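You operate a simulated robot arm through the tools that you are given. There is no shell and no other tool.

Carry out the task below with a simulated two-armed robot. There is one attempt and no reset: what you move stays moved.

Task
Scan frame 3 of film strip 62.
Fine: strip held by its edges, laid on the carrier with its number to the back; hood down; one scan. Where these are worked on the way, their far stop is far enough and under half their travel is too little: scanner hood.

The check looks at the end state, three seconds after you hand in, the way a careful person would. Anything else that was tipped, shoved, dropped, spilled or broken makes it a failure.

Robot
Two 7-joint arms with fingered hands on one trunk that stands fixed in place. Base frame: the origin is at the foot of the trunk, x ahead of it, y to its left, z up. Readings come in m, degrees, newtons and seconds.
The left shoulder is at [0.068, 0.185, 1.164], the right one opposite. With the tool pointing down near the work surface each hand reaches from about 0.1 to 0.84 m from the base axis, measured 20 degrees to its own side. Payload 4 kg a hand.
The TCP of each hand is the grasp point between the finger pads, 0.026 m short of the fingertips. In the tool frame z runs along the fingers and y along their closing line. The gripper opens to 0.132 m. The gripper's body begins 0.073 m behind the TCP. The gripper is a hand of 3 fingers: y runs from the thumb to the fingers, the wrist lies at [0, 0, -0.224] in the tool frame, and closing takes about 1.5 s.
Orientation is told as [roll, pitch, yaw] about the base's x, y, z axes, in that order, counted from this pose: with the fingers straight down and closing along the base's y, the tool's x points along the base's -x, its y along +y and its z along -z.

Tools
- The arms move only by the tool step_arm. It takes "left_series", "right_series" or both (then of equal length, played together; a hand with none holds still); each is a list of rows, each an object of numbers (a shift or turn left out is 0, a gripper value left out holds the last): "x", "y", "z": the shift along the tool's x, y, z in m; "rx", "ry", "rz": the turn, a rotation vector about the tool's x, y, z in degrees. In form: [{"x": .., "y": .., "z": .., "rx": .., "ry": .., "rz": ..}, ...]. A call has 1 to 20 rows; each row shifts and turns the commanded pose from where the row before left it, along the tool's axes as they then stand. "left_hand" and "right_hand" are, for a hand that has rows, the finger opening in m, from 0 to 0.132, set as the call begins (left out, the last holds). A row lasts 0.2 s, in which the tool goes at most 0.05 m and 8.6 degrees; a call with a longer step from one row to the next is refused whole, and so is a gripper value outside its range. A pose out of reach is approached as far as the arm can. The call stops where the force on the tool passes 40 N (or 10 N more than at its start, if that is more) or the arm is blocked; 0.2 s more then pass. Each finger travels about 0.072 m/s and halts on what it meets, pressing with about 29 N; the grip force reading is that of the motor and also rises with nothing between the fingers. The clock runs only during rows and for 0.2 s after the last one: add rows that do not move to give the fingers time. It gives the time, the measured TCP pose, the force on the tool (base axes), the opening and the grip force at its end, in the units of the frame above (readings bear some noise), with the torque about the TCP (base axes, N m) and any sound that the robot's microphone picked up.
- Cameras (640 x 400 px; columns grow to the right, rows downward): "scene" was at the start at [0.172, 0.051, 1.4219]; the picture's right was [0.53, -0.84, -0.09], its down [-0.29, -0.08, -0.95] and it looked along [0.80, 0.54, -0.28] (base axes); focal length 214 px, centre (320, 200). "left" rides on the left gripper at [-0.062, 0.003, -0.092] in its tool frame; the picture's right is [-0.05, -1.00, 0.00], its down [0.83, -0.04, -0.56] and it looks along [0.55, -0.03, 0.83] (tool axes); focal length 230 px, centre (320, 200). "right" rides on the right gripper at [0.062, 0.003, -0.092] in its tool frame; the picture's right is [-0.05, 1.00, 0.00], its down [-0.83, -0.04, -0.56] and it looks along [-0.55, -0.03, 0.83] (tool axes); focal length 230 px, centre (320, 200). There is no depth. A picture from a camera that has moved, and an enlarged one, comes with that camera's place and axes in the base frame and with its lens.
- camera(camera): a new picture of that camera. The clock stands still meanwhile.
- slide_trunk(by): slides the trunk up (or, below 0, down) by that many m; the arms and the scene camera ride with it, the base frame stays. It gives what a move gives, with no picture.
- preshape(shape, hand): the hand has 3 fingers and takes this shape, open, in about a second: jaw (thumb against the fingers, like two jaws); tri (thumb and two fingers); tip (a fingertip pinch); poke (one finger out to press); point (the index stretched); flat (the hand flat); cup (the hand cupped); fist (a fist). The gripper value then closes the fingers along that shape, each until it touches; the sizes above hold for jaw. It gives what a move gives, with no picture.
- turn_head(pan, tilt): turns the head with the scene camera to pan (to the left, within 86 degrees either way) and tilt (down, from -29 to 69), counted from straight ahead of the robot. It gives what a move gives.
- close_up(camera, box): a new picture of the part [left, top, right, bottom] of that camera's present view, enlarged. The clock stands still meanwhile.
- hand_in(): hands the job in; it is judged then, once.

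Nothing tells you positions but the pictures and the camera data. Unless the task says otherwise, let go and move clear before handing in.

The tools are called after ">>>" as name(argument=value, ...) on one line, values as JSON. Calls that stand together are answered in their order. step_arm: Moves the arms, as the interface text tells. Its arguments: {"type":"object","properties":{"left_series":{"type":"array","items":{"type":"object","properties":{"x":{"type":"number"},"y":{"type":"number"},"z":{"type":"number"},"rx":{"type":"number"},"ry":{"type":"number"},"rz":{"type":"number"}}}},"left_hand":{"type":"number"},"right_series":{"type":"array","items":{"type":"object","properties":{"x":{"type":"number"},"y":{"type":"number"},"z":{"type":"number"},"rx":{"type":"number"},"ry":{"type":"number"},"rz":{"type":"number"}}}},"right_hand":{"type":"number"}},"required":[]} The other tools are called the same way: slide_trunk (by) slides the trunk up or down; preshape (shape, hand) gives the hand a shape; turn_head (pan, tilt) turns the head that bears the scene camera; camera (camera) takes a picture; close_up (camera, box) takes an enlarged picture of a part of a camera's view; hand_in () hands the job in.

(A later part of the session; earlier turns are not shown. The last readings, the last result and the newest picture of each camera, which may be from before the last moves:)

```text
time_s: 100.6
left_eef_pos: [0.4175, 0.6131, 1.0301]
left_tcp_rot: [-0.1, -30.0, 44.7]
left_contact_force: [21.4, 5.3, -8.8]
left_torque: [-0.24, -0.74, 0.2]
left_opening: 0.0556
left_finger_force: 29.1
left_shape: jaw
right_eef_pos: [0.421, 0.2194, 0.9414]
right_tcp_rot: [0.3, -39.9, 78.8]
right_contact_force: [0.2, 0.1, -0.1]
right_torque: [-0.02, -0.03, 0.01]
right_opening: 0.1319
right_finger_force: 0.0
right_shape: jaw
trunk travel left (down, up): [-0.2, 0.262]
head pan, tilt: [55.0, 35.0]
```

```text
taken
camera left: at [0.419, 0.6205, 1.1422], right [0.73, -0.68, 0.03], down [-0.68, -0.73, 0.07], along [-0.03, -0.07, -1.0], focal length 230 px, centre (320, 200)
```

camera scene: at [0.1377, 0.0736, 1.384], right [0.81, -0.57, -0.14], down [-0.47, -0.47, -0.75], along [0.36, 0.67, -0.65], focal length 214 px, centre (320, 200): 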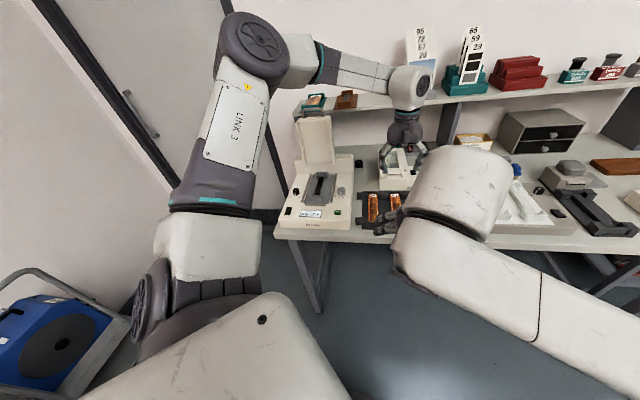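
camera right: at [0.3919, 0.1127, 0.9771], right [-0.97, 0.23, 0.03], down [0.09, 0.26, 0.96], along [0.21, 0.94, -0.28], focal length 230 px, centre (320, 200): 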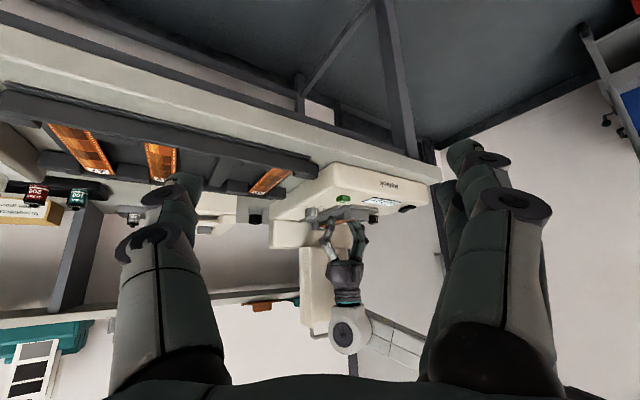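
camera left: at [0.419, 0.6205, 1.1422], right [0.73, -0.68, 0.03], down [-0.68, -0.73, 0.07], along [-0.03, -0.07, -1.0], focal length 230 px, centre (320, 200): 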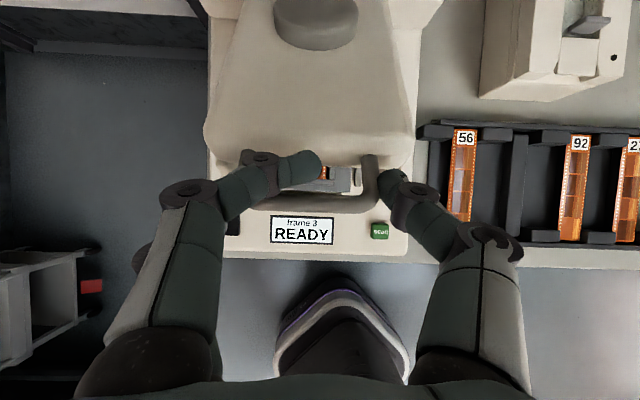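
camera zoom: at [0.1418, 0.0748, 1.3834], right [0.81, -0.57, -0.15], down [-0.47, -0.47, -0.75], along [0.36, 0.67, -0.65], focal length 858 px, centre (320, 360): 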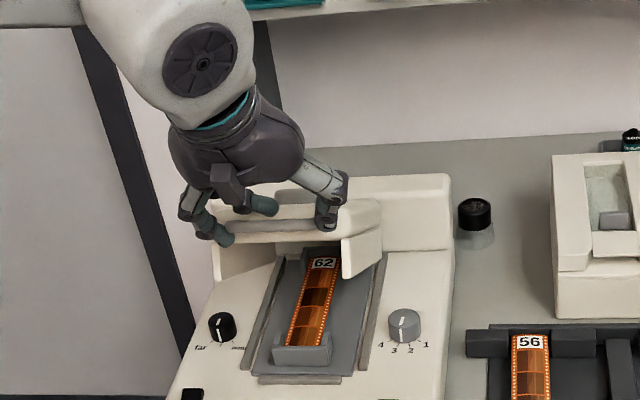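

>>> step_arm(left_series=[{"x": 0.0068, "z": 0.0057, "y": -0.001}, {"x": 0.0068, "z": 0.0057, "y": -0.001}, {"x": 0.0068, "z": 0.0057}, {"x": 0.0068, "z": 0.0057}, {}])

>>> close_up(camera="scene", box=[270, 110, 370, 210])

>>> camera(camera="left")

```text
time_s: 101.8
left_eef_pos: [0.407, 0.5976, 1.0018]
left_tcp_rot: [0.0, -30.0, 44.6]
left_contact_force: [12.1, -15.7, -2.3]
left_torque: [-0.13, -0.04, -0.35]
left_opening: 0.0415
left_finger_force: 28.9
left_shape: jaw
right_eef_pos: [0.4191, 0.2165, 0.9421]
right_tcp_rot: [0.2, -40.1, 78.8]
right_contact_force: [0.9, -0.3, -0.4]
right_torque: [-0.01, -0.01, 0.01]
right_opening: 0.1319
right_finger_force: 0.0
right_shape: jaw
trunk travel left (down, up): [-0.2, 0.262]
head pan, tilt: [55.0, 35.0]
```

```text
4.00 times, centred on (320, 160) of scene
camera zoom: at [0.1394, 0.0708, 1.384], right [0.81, -0.57, -0.15], down [-0.47, -0.47, -0.75], along [0.36, 0.67, -0.65], focal length 858 px, centre (320, 360)
```

zoom: 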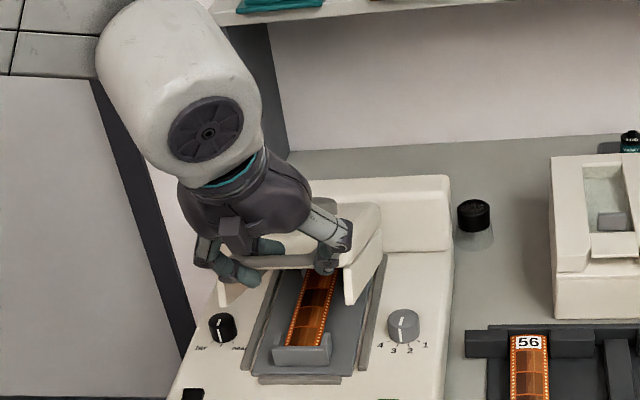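

```text
taken
camera left: at [0.4086, 0.6045, 1.1126], right [0.73, -0.68, 0.03], down [-0.68, -0.73, 0.07], along [-0.03, -0.07, -1.0], focal length 230 px, centre (320, 200)
```

left: 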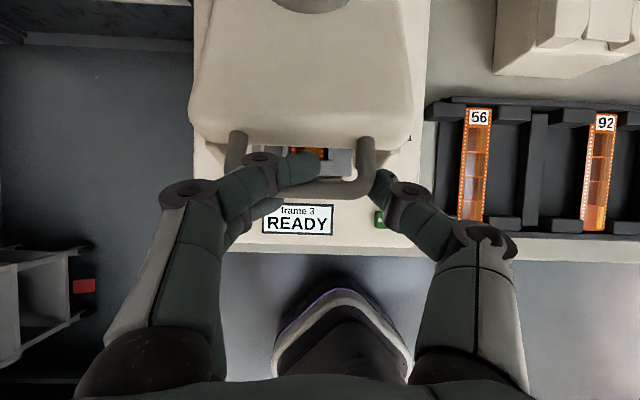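

>>> step_arm(left_series=[{"x": 0.005, "z": 0.005, "y": -0.001}, {"x": 0.005, "z": 0.005}, {"x": 0.005, "z": 0.005}, {}])

>>> close_up(camera="scene", box=[280, 130, 360, 210])

>>> camera(camera="left")

>>> close_up(camera="right", box=[280, 190, 420, 300])

```text
time_s: 102.8
left_eef_pos: [0.4027, 0.594, 0.9812]
left_tcp_rot: [0.0, -30.2, 44.7]
left_contact_force: [6.8, -21.9, 1.3]
left_torque: [-0.25, -0.13, -0.42]
left_opening: 0.042
left_finger_force: 28.8
left_shape: jaw
right_eef_pos: [0.4178, 0.2156, 0.9435]
right_tcp_rot: [0.1, -40.1, 78.7]
right_contact_force: [0.1, -0.1, -0.2]
right_torque: [-0.04, -0.04, 0.04]
right_opening: 0.1319
right_finger_force: 0.1
right_shape: jaw
trunk travel left (down, up): [-0.2, 0.262]
head pan, tilt: [55.0, 35.0]
```

```text
5.00 times, centred on (320, 170) of scene
camera zoom: at [0.1384, 0.0694, 1.3841], right [0.81, -0.57, -0.15], down [-0.47, -0.47, -0.75], along [0.36, 0.67, -0.65], focal length 1072 px, centre (320, 350)
```

zoom: 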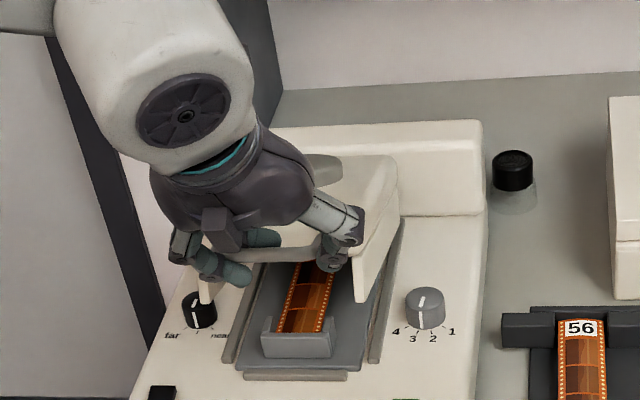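

```text
taken
camera left: at [0.4052, 0.6009, 1.0928], right [0.73, -0.68, 0.03], down [-0.68, -0.73, 0.06], along [-0.02, -0.06, -1.0], focal length 230 px, centre (320, 200)
```

left: 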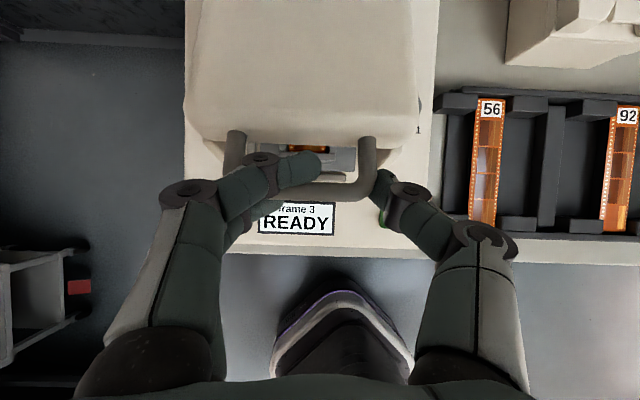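

```text
3.64 times, centred on (350, 245) of right
camera zoom: at [0.3946, 0.1126, 0.976], right [-0.97, 0.23, 0.04], down [0.1, 0.26, 0.96], along [0.21, 0.94, -0.28], focal length 837 px, centre (211, 36)
```

zoom: 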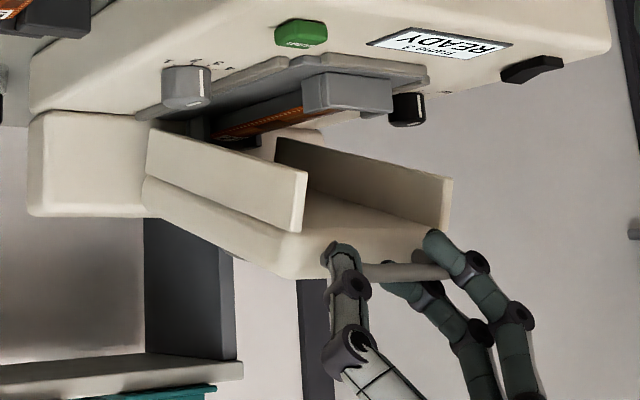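

>>> step_arm(left_series=[{"x": 0.005, "z": 0.0075, "y": -0.0015}, {"x": 0.005, "z": 0.0075, "y": -0.0015}, {"x": 0.005, "z": 0.0075, "y": -0.001}, {}])

>>> close_up(camera="right", box=[280, 190, 420, 300])

>>> close_up(camera="scene", box=[280, 140, 360, 220])

```text
time_s: 103.8
left_eef_pos: [0.4044, 0.5908, 0.9544]
left_tcp_rot: [0.2, -30.2, 44.7]
left_contact_force: [-0.5, -18.0, -0.7]
left_torque: [-0.07, 0.08, -0.29]
left_opening: 0.0399
left_finger_force: 29.5
left_shape: jaw
right_eef_pos: [0.4173, 0.2166, 0.9418]
right_tcp_rot: [0.2, -40.1, 79.0]
right_contact_force: [-0.1, 0.5, -0.4]
right_torque: [-0.02, 0.0, 0.0]
right_opening: 0.1321
right_finger_force: 0.2
right_shape: jaw
trunk travel left (down, up): [-0.2, 0.262]
head pan, tilt: [55.0, 35.0]
```

```text
3.64 times, centred on (350, 245) of right
camera zoom: at [0.3939, 0.1133, 0.9762], right [-0.97, 0.23, 0.03], down [0.1, 0.26, 0.96], along [0.21, 0.94, -0.28], focal length 837 px, centre (211, 36)
```

zoom: 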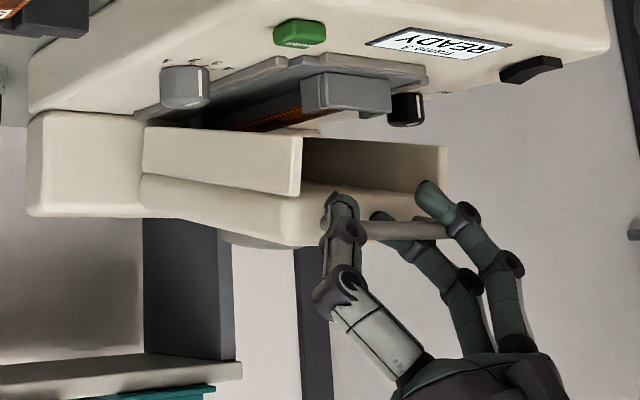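

```text
5.00 times, centred on (320, 180) of scene
camera zoom: at [0.1375, 0.0703, 1.3841], right [0.81, -0.57, -0.14], down [-0.47, -0.47, -0.75], along [0.36, 0.67, -0.65], focal length 1072 px, centre (320, 300)
```

zoom: 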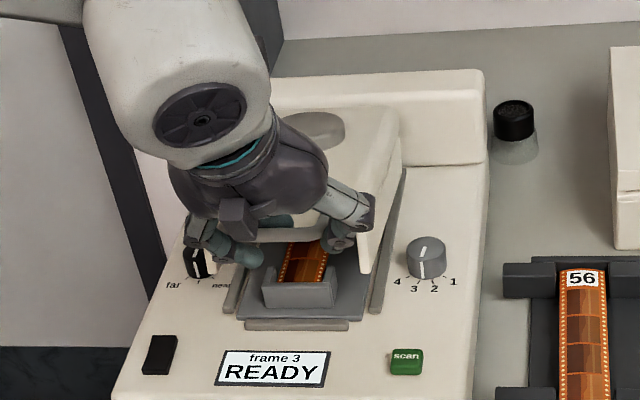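

>>> step_arm(left_series=[{"x": 0.0048, "z": 0.0075, "y": -0.001}, {"x": 0.0048, "z": 0.0075, "y": -0.001}, {"x": 0.0048, "z": 0.0075}, {}])

>>> close_up(camera="right", box=[280, 190, 420, 300])

>>> camera(camera="left")

```text
time_s: 104.8
left_eef_pos: [0.4047, 0.5896, 0.9256]
left_tcp_rot: [-0.1, -30.2, 44.6]
left_contact_force: [0.8, -16.9, -0.6]
left_torque: [-0.02, 0.1, -0.11]
left_opening: 0.0391
left_finger_force: 28.8
left_shape: jaw
right_eef_pos: [0.417, 0.2169, 0.9433]
right_tcp_rot: [0.1, -40.1, 78.9]
right_contact_force: [0.2, -0.1, 0.6]
right_torque: [-0.02, 0.0, 0.0]
right_opening: 0.132
right_finger_force: 0.1
right_shape: jaw
trunk travel left (down, up): [-0.2, 0.262]
head pan, tilt: [55.0, 35.0]
```

```text
3.64 times, centred on (350, 245) of right
camera zoom: at [0.3942, 0.1135, 0.9761], right [-0.97, 0.23, 0.03], down [0.1, 0.26, 0.96], along [0.21, 0.94, -0.28], focal length 837 px, centre (211, 36)
```

zoom: 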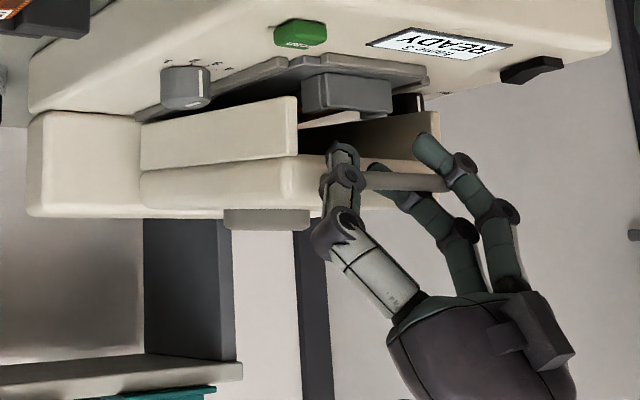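

```text
taken
camera left: at [0.4063, 0.5968, 1.0379], right [0.73, -0.68, 0.03], down [-0.68, -0.73, 0.06], along [-0.02, -0.06, -1.0], focal length 230 px, centre (320, 200)
```

left: 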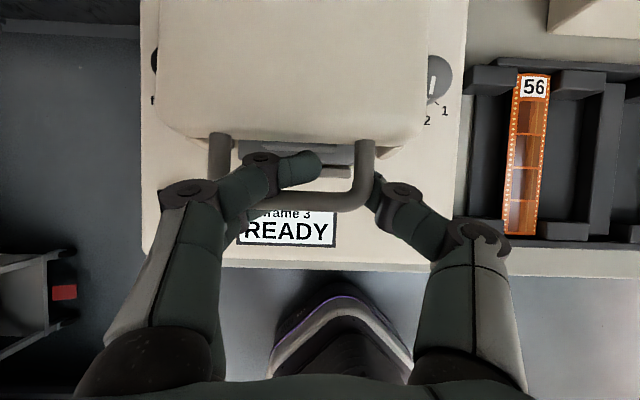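

>>> step_arm(left_series=[{"x": 0.003, "z": 0.0052}, {"x": 0.003, "z": 0.0052}, {}])

>>> close_up(camera="right", box=[280, 190, 420, 300])

>>> close_up(camera="scene", box=[280, 140, 360, 220])

```text
time_s: 105.6
left_eef_pos: [0.4041, 0.5893, 0.9128]
left_tcp_rot: [0.1, -30.1, 44.6]
left_contact_force: [2.2, -13.4, -0.6]
left_torque: [-0.02, 0.05, -0.09]
left_opening: 0.0381
left_finger_force: 28.6
left_shape: jaw
right_eef_pos: [0.4193, 0.2178, 0.9443]
right_tcp_rot: [0.1, -40.1, 78.9]
right_contact_force: [-0.3, 0.1, -0.2]
right_torque: [-0.01, -0.01, 0.03]
right_opening: 0.132
right_finger_force: 0.1
right_shape: jaw
trunk travel left (down, up): [-0.2, 0.262]
head pan, tilt: [55.0, 35.0]
```

```text
3.64 times, centred on (350, 245) of right
camera zoom: at [0.3943, 0.1139, 0.976], right [-0.97, 0.23, 0.03], down [0.1, 0.26, 0.96], along [0.21, 0.94, -0.28], focal length 837 px, centre (211, 36)
```

zoom: 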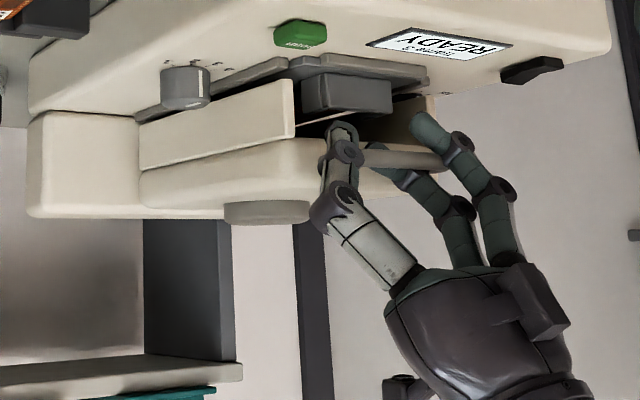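

```text
5.00 times, centred on (320, 180) of scene
camera zoom: at [0.138, 0.0712, 1.384], right [0.81, -0.57, -0.14], down [-0.47, -0.47, -0.75], along [0.36, 0.67, -0.65], focal length 1072 px, centre (320, 300)
```

zoom: 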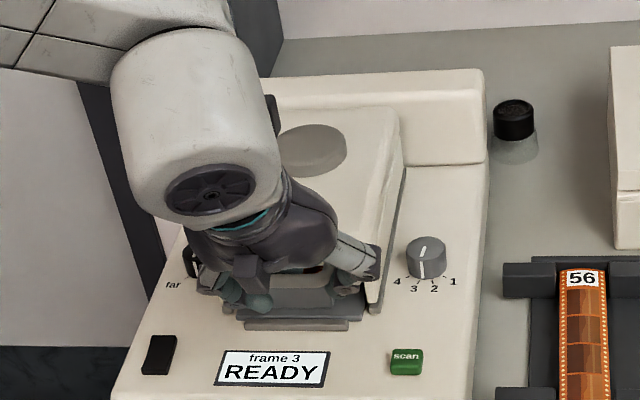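

>>> step_arm(left_series=[{"x": 0.002, "z": 0.0035}, {"x": 0.002, "z": 0.0035}, {}])

>>> close_up(camera="right", box=[280, 190, 420, 300])

```text
time_s: 106.4
left_eef_pos: [0.4041, 0.591, 0.9066]
left_tcp_rot: [0.0, -30.3, 44.7]
left_contact_force: [3.8, -10.9, 3.9]
left_torque: [0.09, 0.15, -0.16]
left_opening: 0.037
left_finger_force: 28.9
left_shape: jaw
right_eef_pos: [0.4185, 0.2167, 0.9437]
right_tcp_rot: [0.0, -40.1, 78.9]
right_contact_force: [0.1, 0.5, -0.5]
right_torque: [0.01, -0.02, -0.01]
right_opening: 0.132
right_finger_force: 0.1
right_shape: jaw
trunk travel left (down, up): [-0.2, 0.262]
head pan, tilt: [55.0, 35.0]
```

```text
3.64 times, centred on (350, 245) of right
camera zoom: at [0.3942, 0.1139, 0.9761], right [-0.97, 0.23, 0.03], down [0.1, 0.26, 0.96], along [0.21, 0.94, -0.28], focal length 837 px, centre (211, 36)
```

zoom: 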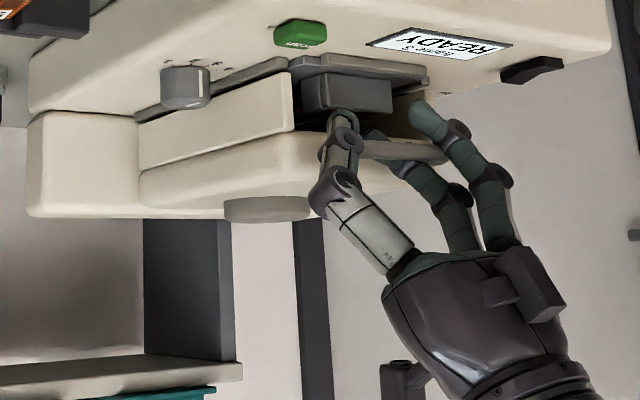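

>>> step_arm(left_series=[{"x": 0.0015, "z": 0.0026}, {"x": 0.0015, "z": 0.0026}, {}])

>>> close_up(camera="right", box=[280, 190, 420, 300])

>>> camera(camera="left")

```text
time_s: 107.2
left_eef_pos: [0.4048, 0.5902, 0.9025]
left_tcp_rot: [0.2, -30.6, 44.6]
left_contact_force: [12.7, -1.6, 20.1]
left_torque: [0.53, 0.62, -0.51]
left_opening: 0.0343
left_finger_force: 29.1
left_shape: jaw
right_eef_pos: [0.4179, 0.2168, 0.9436]
right_tcp_rot: [0.1, -40.1, 78.9]
right_contact_force: [-0.1, 0.5, 0.3]
right_torque: [0.02, -0.02, -0.01]
right_opening: 0.1318
right_finger_force: 0.0
right_shape: jaw
trunk travel left (down, up): [-0.2, 0.262]
head pan, tilt: [55.0, 35.0]
```

```text
3.64 times, centred on (350, 245) of right
camera zoom: at [0.3944, 0.1136, 0.9764], right [-0.97, 0.23, 0.03], down [0.1, 0.26, 0.96], along [0.21, 0.94, -0.28], focal length 837 px, centre (211, 36)
```

zoom: 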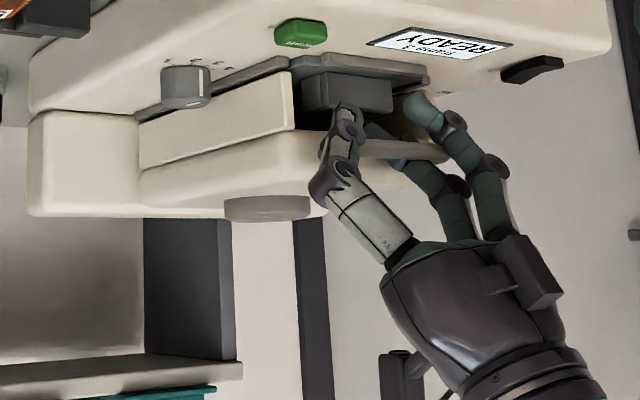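

```text
taken
camera left: at [0.4074, 0.5981, 1.0137], right [0.73, -0.68, 0.03], down [-0.68, -0.73, 0.06], along [-0.02, -0.06, -1.0], focal length 230 px, centre (320, 200)
```

left: 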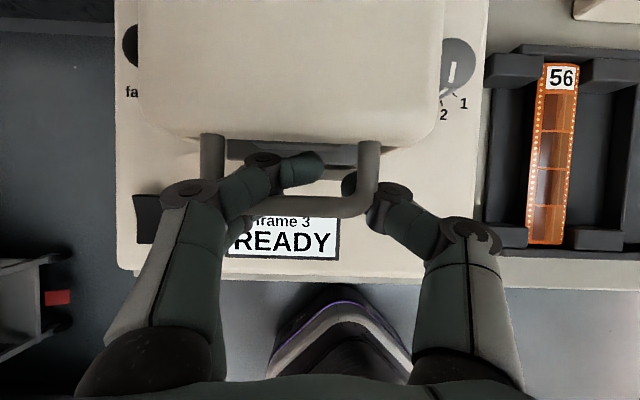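

The hood reads 20 N of support: it's down or nearly so. I'll relax slightly and open the fingers so it settles.

>>> step_arm(left_series=[{"x": -0.001, "z": -0.0017}, {}])

>>> step_arm(left_series=[{}, {}, {}, {}, {}], left_hand=0.11)

>>> camera(camera="left")

>>> close_up(camera="right", box=[280, 190, 420, 300])

>>> close_up(camera="scene", box=[280, 140, 360, 220])

```text
time_s: 107.8
left_eef_pos: [0.4054, 0.5911, 0.9021]
left_tcp_rot: [0.0, -30.2, 44.6]
left_contact_force: [15.8, 3.0, 16.8]
left_torque: [0.41, 0.63, -0.67]
left_opening: 0.0344
left_finger_force: 28.6
left_shape: jaw
right_eef_pos: [0.4181, 0.2173, 0.9428]
right_tcp_rot: [0.1, -40.0, 78.7]
right_contact_force: [-0.3, 0.2, -0.5]
right_torque: [-0.01, 0.01, 0.03]
right_opening: 0.1316
right_finger_force: 0.0
right_shape: jaw
trunk travel left (down, up): [-0.2, 0.262]
head pan, tilt: [55.0, 35.0]
```

```text
time_s: 109.0
left_eef_pos: [0.4084, 0.5861, 0.9028]
left_tcp_rot: [-0.3, -30.3, 44.5]
left_contact_force: [31.7, -8.2, 15.2]
left_torque: [0.45, 0.7, -0.9]
left_opening: 0.0873
left_finger_force: 0.1
left_shape: jaw
right_eef_pos: [0.4192, 0.2163, 0.9429]
right_tcp_rot: [0.4, -40.1, 78.7]
right_contact_force: [0.5, 0.1, -0.6]
right_torque: [0.03, 0.01, -0.01]
right_opening: 0.1319
right_finger_force: 0.1
right_shape: jaw
trunk travel left (down, up): [-0.2, 0.262]
head pan, tilt: [55.0, 35.0]
```

```text
taken
camera left: at [0.4107, 0.5954, 1.0152], right [0.73, -0.68, 0.03], down [-0.68, -0.73, 0.06], along [-0.02, -0.06, -1.0], focal length 230 px, centre (320, 200)
```

left: 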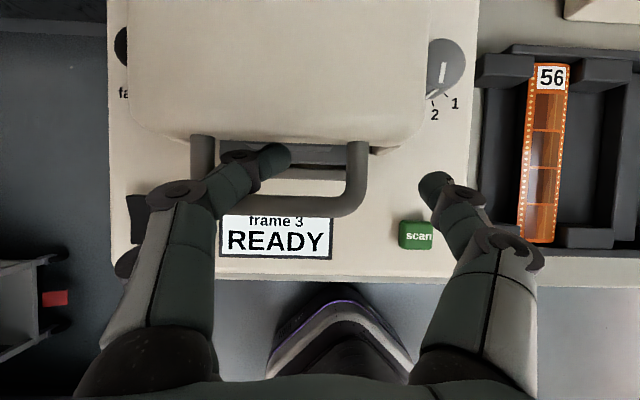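

```text
3.64 times, centred on (350, 245) of right
camera zoom: at [0.3964, 0.113, 0.9753], right [-0.97, 0.23, 0.04], down [0.1, 0.26, 0.96], along [0.21, 0.94, -0.28], focal length 837 px, centre (211, 36)
```

zoom: 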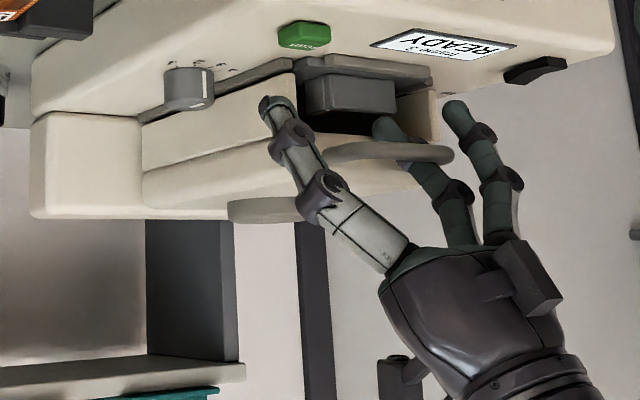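

```text
5.00 times, centred on (320, 180) of scene
camera zoom: at [0.1409, 0.0701, 1.3839], right [0.81, -0.57, -0.15], down [-0.47, -0.47, -0.75], along [0.36, 0.67, -0.65], focal length 1072 px, centre (320, 300)
```

zoom: 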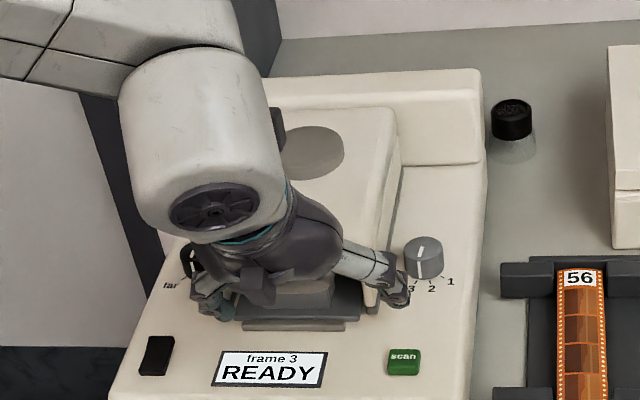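

The rear finger is still inside the handle, pressing outward on its left arm. I'll ease the opening to unload it, then withdraw along the finger axis.

>>> step_arm(left_series=[{}, {}, {}], left_hand=0.08)

>>> camera(camera="left")

>>> close_up(camera="right", box=[300, 190, 420, 280])

```text
time_s: 109.8
left_eef_pos: [0.4084, 0.5909, 0.9044]
left_tcp_rot: [0.0, -30.4, 44.6]
left_contact_force: [29.3, -2.3, 15.6]
left_torque: [0.47, 0.66, -0.84]
left_opening: 0.0675
left_finger_force: 0.1
left_shape: jaw
right_eef_pos: [0.4195, 0.2172, 0.9428]
right_tcp_rot: [0.3, -40.1, 78.8]
right_contact_force: [0.5, 0.0, 0.5]
right_torque: [-0.01, -0.04, 0.03]
right_opening: 0.1319
right_finger_force: 0.0
right_shape: jaw
trunk travel left (down, up): [-0.2, 0.262]
head pan, tilt: [55.0, 35.0]
```

```text
taken
camera left: at [0.4101, 0.5968, 1.0148], right [0.73, -0.68, 0.03], down [-0.68, -0.73, 0.06], along [-0.02, -0.06, -1.0], focal length 230 px, centre (320, 200)
```

left: 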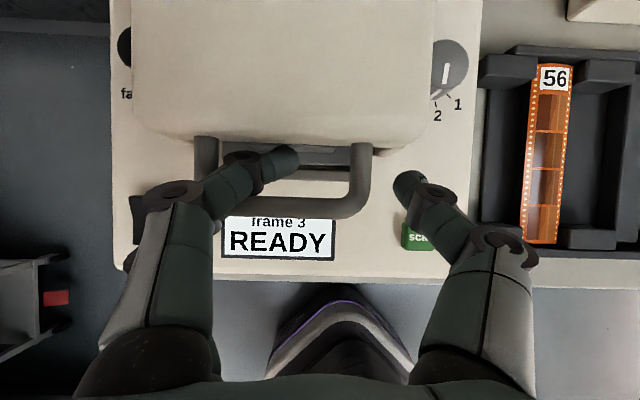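

```text
4.44 times, centred on (360, 235) of right
camera zoom: at [0.3962, 0.1138, 0.9752], right [-0.97, 0.23, 0.04], down [0.1, 0.26, 0.96], along [0.21, 0.94, -0.28], focal length 1022 px, centre (142, 44)
```

zoom: 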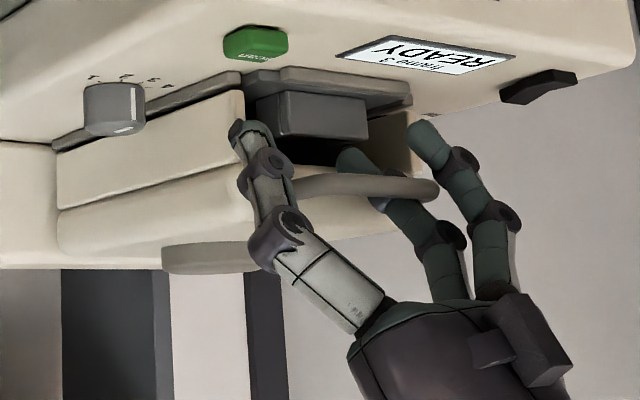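

>>> step_arm(left_series=[{"x": -0.0036, "y": -0.003}, {"x": -0.0036, "y": -0.003}, {}])

>>> close_up(camera="right", box=[300, 190, 420, 280])

>>> close_up(camera="left", box=[100, 100, 420, 300])

```text
time_s: 110.6
left_eef_pos: [0.4103, 0.5886, 0.9046]
left_tcp_rot: [0.2, -29.8, 44.6]
left_contact_force: [7.5, -14.3, -1.2]
left_torque: [-0.1, 0.17, -0.1]
left_opening: 0.0695
left_finger_force: 0.0
left_shape: jaw
right_eef_pos: [0.4183, 0.2177, 0.9433]
right_tcp_rot: [0.1, -40.0, 78.8]
right_contact_force: [-0.1, -0.1, -0.2]
right_torque: [0.06, -0.01, -0.01]
right_opening: 0.1319
right_finger_force: 0.1
right_shape: jaw
trunk travel left (down, up): [-0.2, 0.262]
head pan, tilt: [55.0, 35.0]
```

```text
4.44 times, centred on (360, 235) of right
camera zoom: at [0.3946, 0.1139, 0.9756], right [-0.97, 0.23, 0.04], down [0.1, 0.26, 0.96], along [0.21, 0.94, -0.28], focal length 1022 px, centre (142, 44)
```

zoom: 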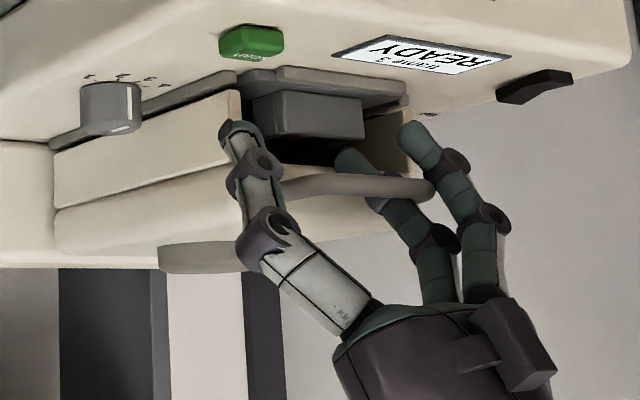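

```text
2.00 times, centred on (260, 200) of left
camera zoom: at [0.4138, 0.5962, 1.0155], right [0.74, -0.68, 0.02], down [-0.68, -0.73, 0.07], along [-0.03, -0.07, -1.0], focal length 460 px, centre (440, 200)
```

zoom: 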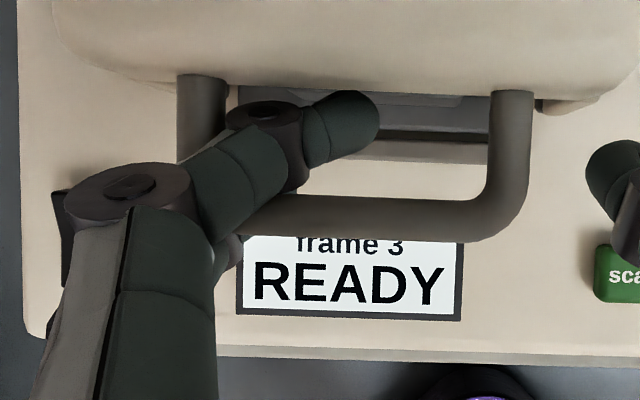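

>>> step_arm(left_series=[{"y": -0.003}, {"x": -0.004, "z": -0.007}, {"x": -0.005, "z": -0.0087}, {}])

>>> close_up(camera="right", box=[300, 190, 420, 280])

>>> close_up(camera="left", box=[100, 100, 420, 300])

```text
time_s: 111.6
left_eef_pos: [0.4123, 0.5844, 0.9201]
left_tcp_rot: [0.0, -29.4, 44.5]
left_contact_force: [-4.8, -21.5, -25.1]
left_torque: [-3.42, 3.48, -1.31]
left_opening: 0.0703
left_finger_force: 0.0
left_shape: jaw
right_eef_pos: [0.4191, 0.2176, 0.9421]
right_tcp_rot: [0.2, -39.9, 78.7]
right_contact_force: [-0.6, -0.4, 0.2]
right_torque: [-0.01, -0.01, 0.05]
right_opening: 0.1317
right_finger_force: 0.0
right_shape: jaw
trunk travel left (down, up): [-0.2, 0.262]
head pan, tilt: [55.0, 35.0]
```

```text
4.44 times, centred on (360, 235) of right
camera zoom: at [0.3953, 0.1152, 0.975], right [-0.97, 0.23, 0.04], down [0.1, 0.27, 0.96], along [0.21, 0.94, -0.28], focal length 1022 px, centre (142, 44)
```

zoom: 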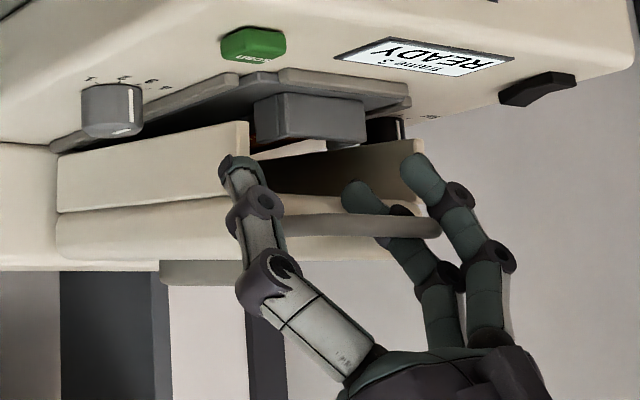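

```text
2.00 times, centred on (260, 200) of left
camera zoom: at [0.4157, 0.5931, 1.0309], right [0.73, -0.68, 0.02], down [-0.68, -0.73, 0.08], along [-0.03, -0.07, -1.0], focal length 460 px, centre (440, 200)
```

zoom: 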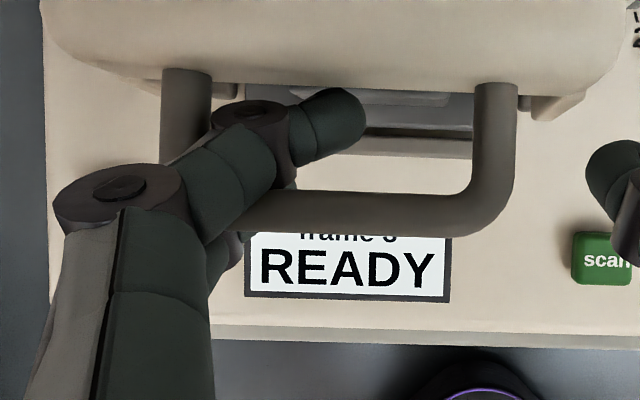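

The front finger is still under the bar's left corner and lifted the hood a little. I'll lower it back down, then rotate the hand to vertical about the bar so the bar passes freely between the two fingers.

>>> step_arm(left_series=[{"x": 0.004, "z": 0.007}, {"x": 0.004, "z": 0.007}, {}])

>>> step_arm(left_series=[{"ry": 4}, {"ry": 4}, {"ry": 4}, {}])

>>> close_up(camera="right", box=[300, 190, 420, 280])

>>> camera(camera="left")

```text
time_s: 112.4
left_eef_pos: [0.415, 0.5842, 0.9099]
left_tcp_rot: [-0.2, -30.2, 44.7]
left_contact_force: [-7.8, -23.0, -4.7]
left_torque: [-0.57, 0.53, 0.42]
left_opening: 0.0717
left_finger_force: 0.1
left_shape: jaw
right_eef_pos: [0.4182, 0.2159, 0.9447]
right_tcp_rot: [0.0, -40.0, 79.0]
right_contact_force: [1.0, 0.6, -0.2]
right_torque: [-0.02, -0.01, 0.0]
right_opening: 0.1318
right_finger_force: 0.0
right_shape: jaw
trunk travel left (down, up): [-0.2, 0.262]
head pan, tilt: [55.0, 35.0]
```

```text
time_s: 113.4
left_eef_pos: [0.4142, 0.5877, 0.908]
left_tcp_rot: [0.1, -18.3, 44.7]
left_contact_force: [-3.1, -21.9, -0.5]
left_torque: [0.15, -0.2, 0.84]
left_opening: 0.0723
left_finger_force: 0.0
left_shape: jaw
right_eef_pos: [0.4182, 0.2165, 0.944]
right_tcp_rot: [0.0, -40.1, 78.9]
right_contact_force: [1.1, 0.3, 0.5]
right_torque: [0.0, -0.01, 0.04]
right_opening: 0.1319
right_finger_force: 0.0
right_shape: jaw
trunk travel left (down, up): [-0.2, 0.262]
head pan, tilt: [55.0, 35.0]
```

```text
4.44 times, centred on (360, 235) of right
camera zoom: at [0.3939, 0.113, 0.9764], right [-0.97, 0.23, 0.03], down [0.1, 0.26, 0.96], along [0.21, 0.94, -0.28], focal length 1022 px, centre (142, 44)
```

zoom: 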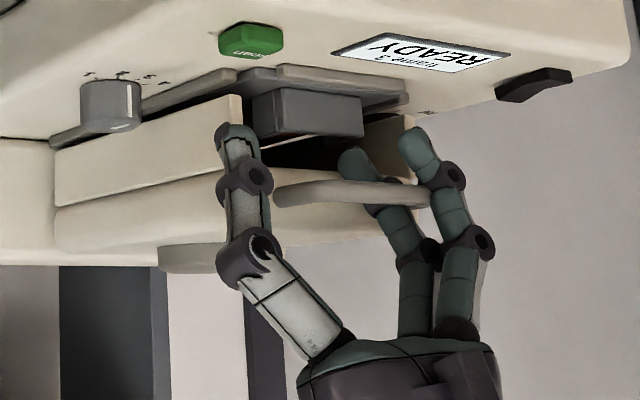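

```text
taken
camera left: at [0.4331, 0.61, 1.0165], right [0.74, -0.68, 0.02], down [-0.65, -0.71, 0.27], along [-0.17, -0.21, -0.96], focal length 230 px, centre (320, 200)
```

left: 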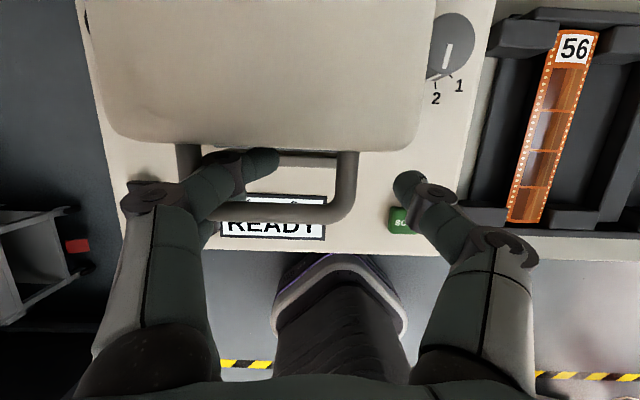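

>>> step_arm(left_series=[{"ry": 4, "x": 0.002, "y": -0.0015}, {"ry": 4, "x": 0.002, "y": -0.0015}, {"ry": 4}, {"ry": 4}, {"ry": 2}, {}])

>>> close_up(camera="right", box=[300, 190, 420, 280])

>>> camera(camera="left")

>>> close_up(camera="scene", box=[285, 150, 355, 215])

```text
time_s: 114.8
left_eef_pos: [0.4138, 0.5822, 0.9077]
left_tcp_rot: [0.0, 0.0, 44.8]
left_contact_force: [5.4, -8.6, -1.2]
left_torque: [0.02, -0.12, -0.02]
left_opening: 0.074
left_finger_force: 0.0
left_shape: jaw
right_eef_pos: [0.4182, 0.2173, 0.9434]
right_tcp_rot: [0.0, -40.0, 78.9]
right_contact_force: [1.0, -0.2, 0.2]
right_torque: [-0.03, 0.0, 0.01]
right_opening: 0.132
right_finger_force: 0.2
right_shape: jaw
trunk travel left (down, up): [-0.2, 0.262]
head pan, tilt: [55.0, 35.0]
```

```text
4.44 times, centred on (360, 235) of right
camera zoom: at [0.3946, 0.1142, 0.9758], right [-0.97, 0.23, 0.03], down [0.1, 0.27, 0.96], along [0.21, 0.94, -0.28], focal length 1022 px, centre (142, 44)
```

zoom: 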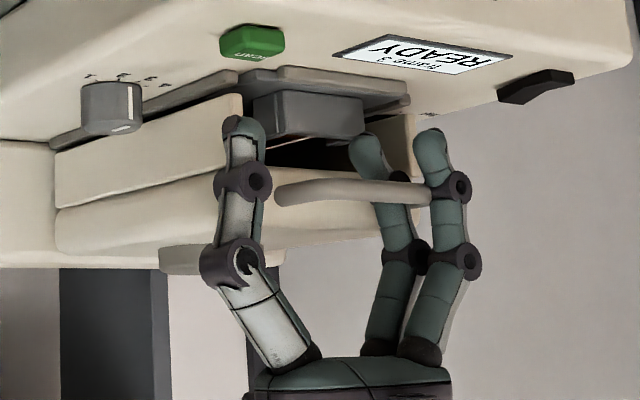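

```text
taken
camera left: at [0.4556, 0.6287, 1.0005], right [0.74, -0.67, 0.0], down [-0.56, -0.62, 0.55], along [-0.37, -0.41, -0.83], focal length 230 px, centre (320, 200)
```

left: 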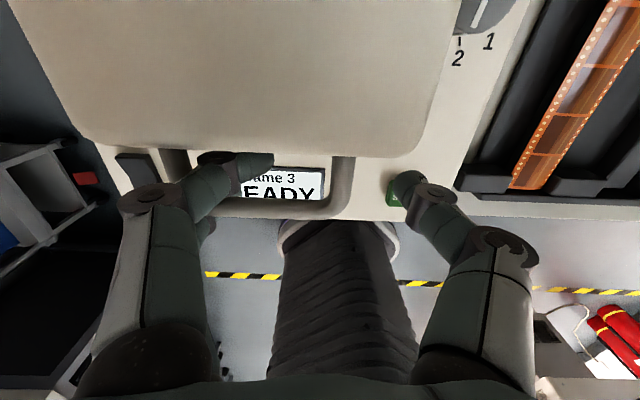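

```text
6.15 times, centred on (320, 182) of scene
camera zoom: at [0.1384, 0.0718, 1.384], right [0.81, -0.57, -0.14], down [-0.47, -0.47, -0.75], along [0.36, 0.67, -0.65], focal length 1320 px, centre (320, 308)
```

zoom: 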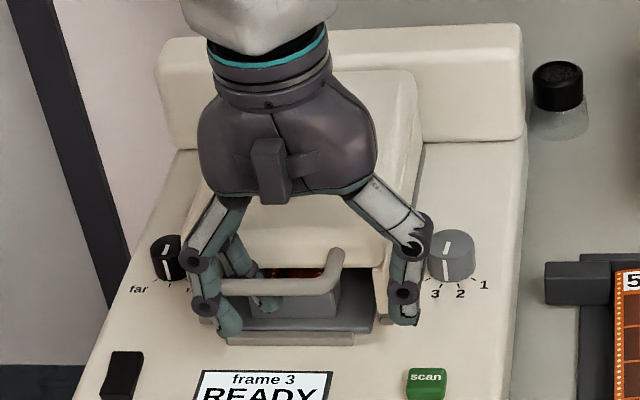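

The hand is vertical again with the bar between the two fingers and forces small. Raising straight up in small steps.

>>> step_arm(left_series=[{"y": -0.003}, {"z": -0.006}, {"z": -0.006}, {}])

>>> close_up(camera="right", box=[300, 190, 420, 280])

```text
time_s: 115.8
left_eef_pos: [0.4163, 0.5824, 0.9182]
left_tcp_rot: [-0.1, -0.2, 44.7]
left_contact_force: [-0.8, -8.8, -1.8]
left_torque: [-0.03, -0.06, 0.19]
left_opening: 0.075
left_finger_force: 0.1
left_shape: jaw
right_eef_pos: [0.4167, 0.2167, 0.9426]
right_tcp_rot: [-0.1, -40.0, 78.9]
right_contact_force: [-0.2, -0.3, 0.5]
right_torque: [0.01, 0.01, -0.03]
right_opening: 0.1318
right_finger_force: 0.1
right_shape: jaw
trunk travel left (down, up): [-0.2, 0.262]
head pan, tilt: [55.0, 35.0]
```

```text
4.44 times, centred on (360, 235) of right
camera zoom: at [0.3939, 0.1144, 0.9761], right [-0.97, 0.23, 0.03], down [0.1, 0.27, 0.96], along [0.21, 0.94, -0.28], focal length 1022 px, centre (142, 44)
```

zoom: 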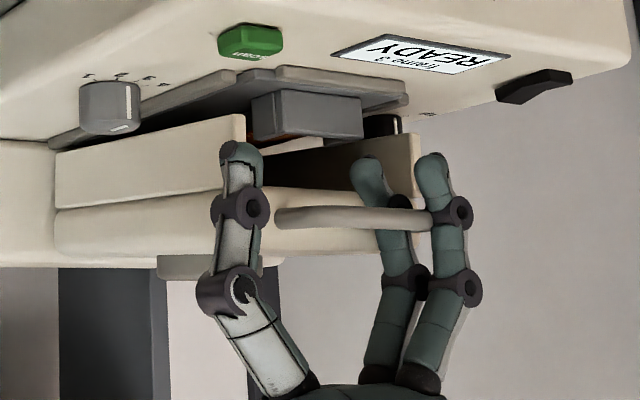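

>>> step_arm(left_series=[{}, {}, {"y": -0.002, "x": 0.002}, {}], left_hand=0.072)

>>> close_up(camera="right", box=[320, 200, 400, 260])

>>> close_up(camera="left", box=[100, 100, 400, 290])

>>> close_up(camera="scene", box=[295, 165, 345, 205])

```text
time_s: 116.8
left_eef_pos: [0.4163, 0.5789, 0.9171]
left_tcp_rot: [0.0, -0.2, 44.7]
left_contact_force: [-2.9, 0.6, -1.1]
left_torque: [-0.06, -0.06, -0.06]
left_opening: 0.0715
left_finger_force: 0.0
left_shape: jaw
right_eef_pos: [0.4178, 0.2174, 0.9422]
right_tcp_rot: [0.0, -39.9, 78.9]
right_contact_force: [0.4, 0.1, -0.1]
right_torque: [0.0, 0.01, -0.01]
right_opening: 0.1319
right_finger_force: 0.1
right_shape: jaw
trunk travel left (down, up): [-0.2, 0.262]
head pan, tilt: [55.0, 35.0]
```

```text
6.67 times, centred on (360, 230) of right
camera zoom: at [0.3939, 0.1154, 0.976], right [-0.97, 0.23, 0.03], down [0.1, 0.27, 0.96], along [0.21, 0.94, -0.28], focal length 1534 px, centre (53, 0)
```

zoom: 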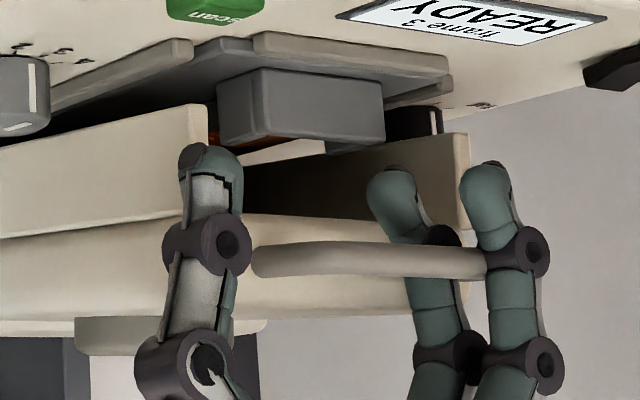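

```text
2.11 times, centred on (250, 195) of left
camera zoom: at [0.4565, 0.6258, 1.0116], right [0.74, -0.67, 0.0], down [-0.56, -0.62, 0.55], along [-0.37, -0.41, -0.83], focal length 484 px, centre (467, 210)
```

zoom: 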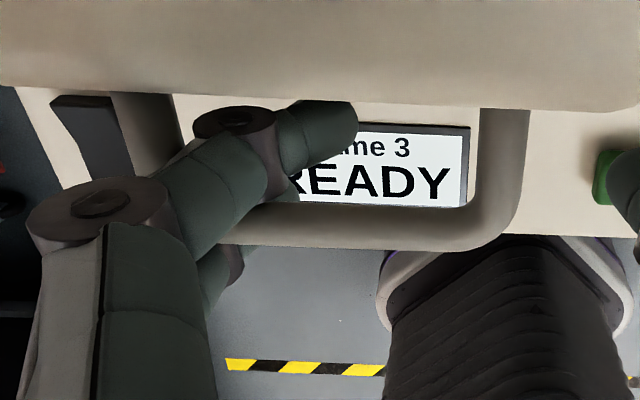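

```text
10.00 times, centred on (320, 185) of scene
camera zoom: at [0.1374, 0.0732, 1.384], right [0.81, -0.57, -0.14], down [-0.47, -0.47, -0.75], along [0.36, 0.67, -0.65], focal length 2145 px, centre (320, 350)
```

zoom: 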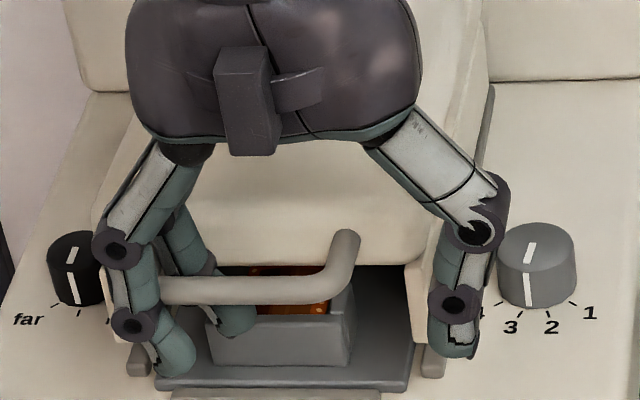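

>>> step_arm(left_series=[{"z": -0.006}, {"z": -0.006}, {}])

>>> close_up(camera="right", box=[320, 200, 400, 260])

```text
time_s: 117.6
left_eef_pos: [0.4149, 0.5807, 0.9304]
left_tcp_rot: [-0.1, -0.2, 44.7]
left_contact_force: [-0.1, -1.9, -1.3]
left_torque: [-0.06, -0.06, 0.02]
left_opening: 0.071
left_finger_force: 0.1
left_shape: jaw
right_eef_pos: [0.4177, 0.2172, 0.9429]
right_tcp_rot: [0.1, -40.1, 79.0]
right_contact_force: [0.4, -0.9, -0.2]
right_torque: [0.0, 0.02, -0.02]
right_opening: 0.1318
right_finger_force: 0.2
right_shape: jaw
trunk travel left (down, up): [-0.2, 0.262]
head pan, tilt: [55.0, 35.0]
```

```text
6.67 times, centred on (360, 230) of right
camera zoom: at [0.3942, 0.1148, 0.976], right [-0.97, 0.23, 0.03], down [0.1, 0.27, 0.96], along [0.21, 0.94, -0.28], focal length 1534 px, centre (53, 0)
```

zoom: 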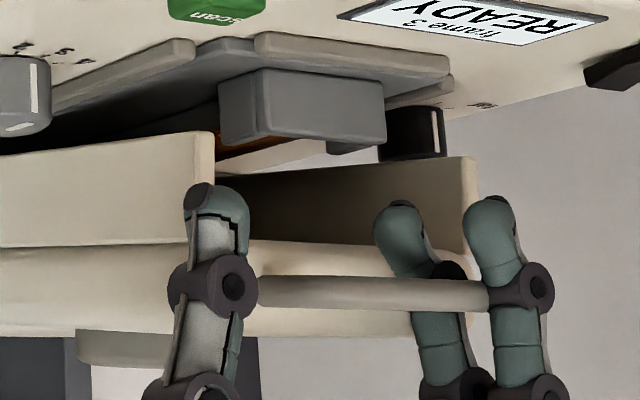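

The handle is resting on the finger knuckles, and the rear finger pierces the handle's loop, so I can't open fully in this pose. If I tilt the fingers to lie parallel with the handle plane, they can open freely. First lower the hood again, then tilt.

>>> step_arm(left_series=[{"z": 0.008}, {"z": 0.008}, {"z": 0.006}, {}])

>>> step_arm(left_series=[{"ry": -6}, {"ry": -6}, {"ry": -6}, {"ry": -6}, {"ry": -6}, {}])

>>> close_up(camera="right", box=[300, 190, 420, 280])

>>> camera(camera="left")

```text
time_s: 118.6
left_eef_pos: [0.4153, 0.5822, 0.9073]
left_tcp_rot: [-0.1, -0.1, 44.8]
left_contact_force: [-3.4, -6.3, -2.1]
left_torque: [-0.02, -0.14, 0.26]
left_opening: 0.071
left_finger_force: 0.0
left_shape: jaw
right_eef_pos: [0.417, 0.218, 0.9422]
right_tcp_rot: [-0.1, -40.0, 78.9]
right_contact_force: [0.4, 0.3, 0.0]
right_torque: [-0.03, -0.01, 0.04]
right_opening: 0.1321
right_finger_force: 0.0
right_shape: jaw
trunk travel left (down, up): [-0.2, 0.262]
head pan, tilt: [55.0, 35.0]
```

```text
time_s: 120.0
left_eef_pos: [0.4153, 0.5789, 0.9093]
left_tcp_rot: [-0.1, -30.2, 44.9]
left_contact_force: [-2.8, -1.6, -1.0]
left_torque: [-0.13, 0.03, 0.07]
left_opening: 0.0727
left_finger_force: 0.0
left_shape: jaw
right_eef_pos: [0.4178, 0.2183, 0.9435]
right_tcp_rot: [0.0, -40.0, 79.0]
right_contact_force: [0.6, 0.1, 0.6]
right_torque: [0.03, -0.02, 0.0]
right_opening: 0.1321
right_finger_force: 0.1
right_shape: jaw
trunk travel left (down, up): [-0.2, 0.262]
head pan, tilt: [55.0, 35.0]
```

```text
4.44 times, centred on (360, 235) of right
camera zoom: at [0.3938, 0.1152, 0.976], right [-0.97, 0.23, 0.03], down [0.1, 0.27, 0.96], along [0.21, 0.94, -0.28], focal length 1022 px, centre (142, 44)
```

zoom: 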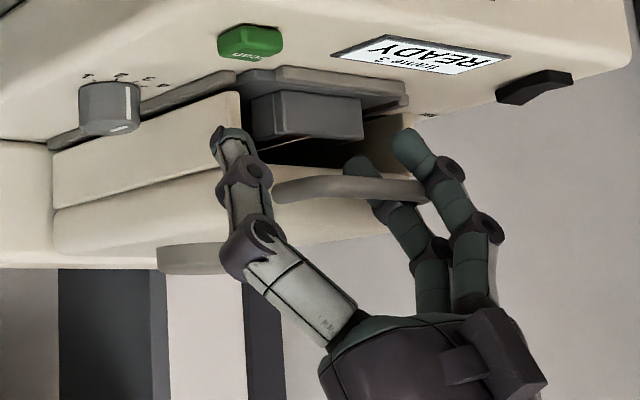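

```text
taken
camera left: at [0.4184, 0.5873, 1.0196], right [0.73, -0.68, 0.03], down [-0.68, -0.73, 0.06], along [-0.02, -0.06, -1.0], focal length 230 px, centre (320, 200)
```

left: 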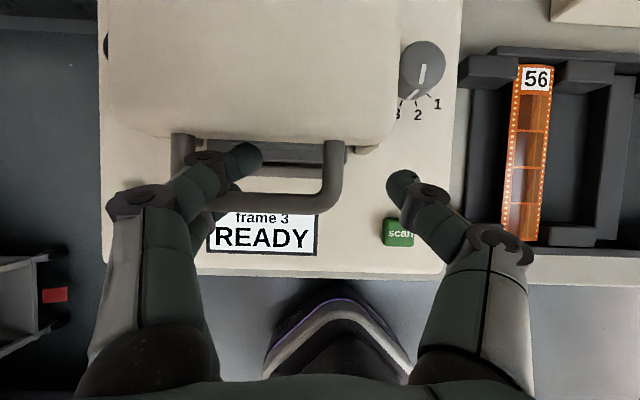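

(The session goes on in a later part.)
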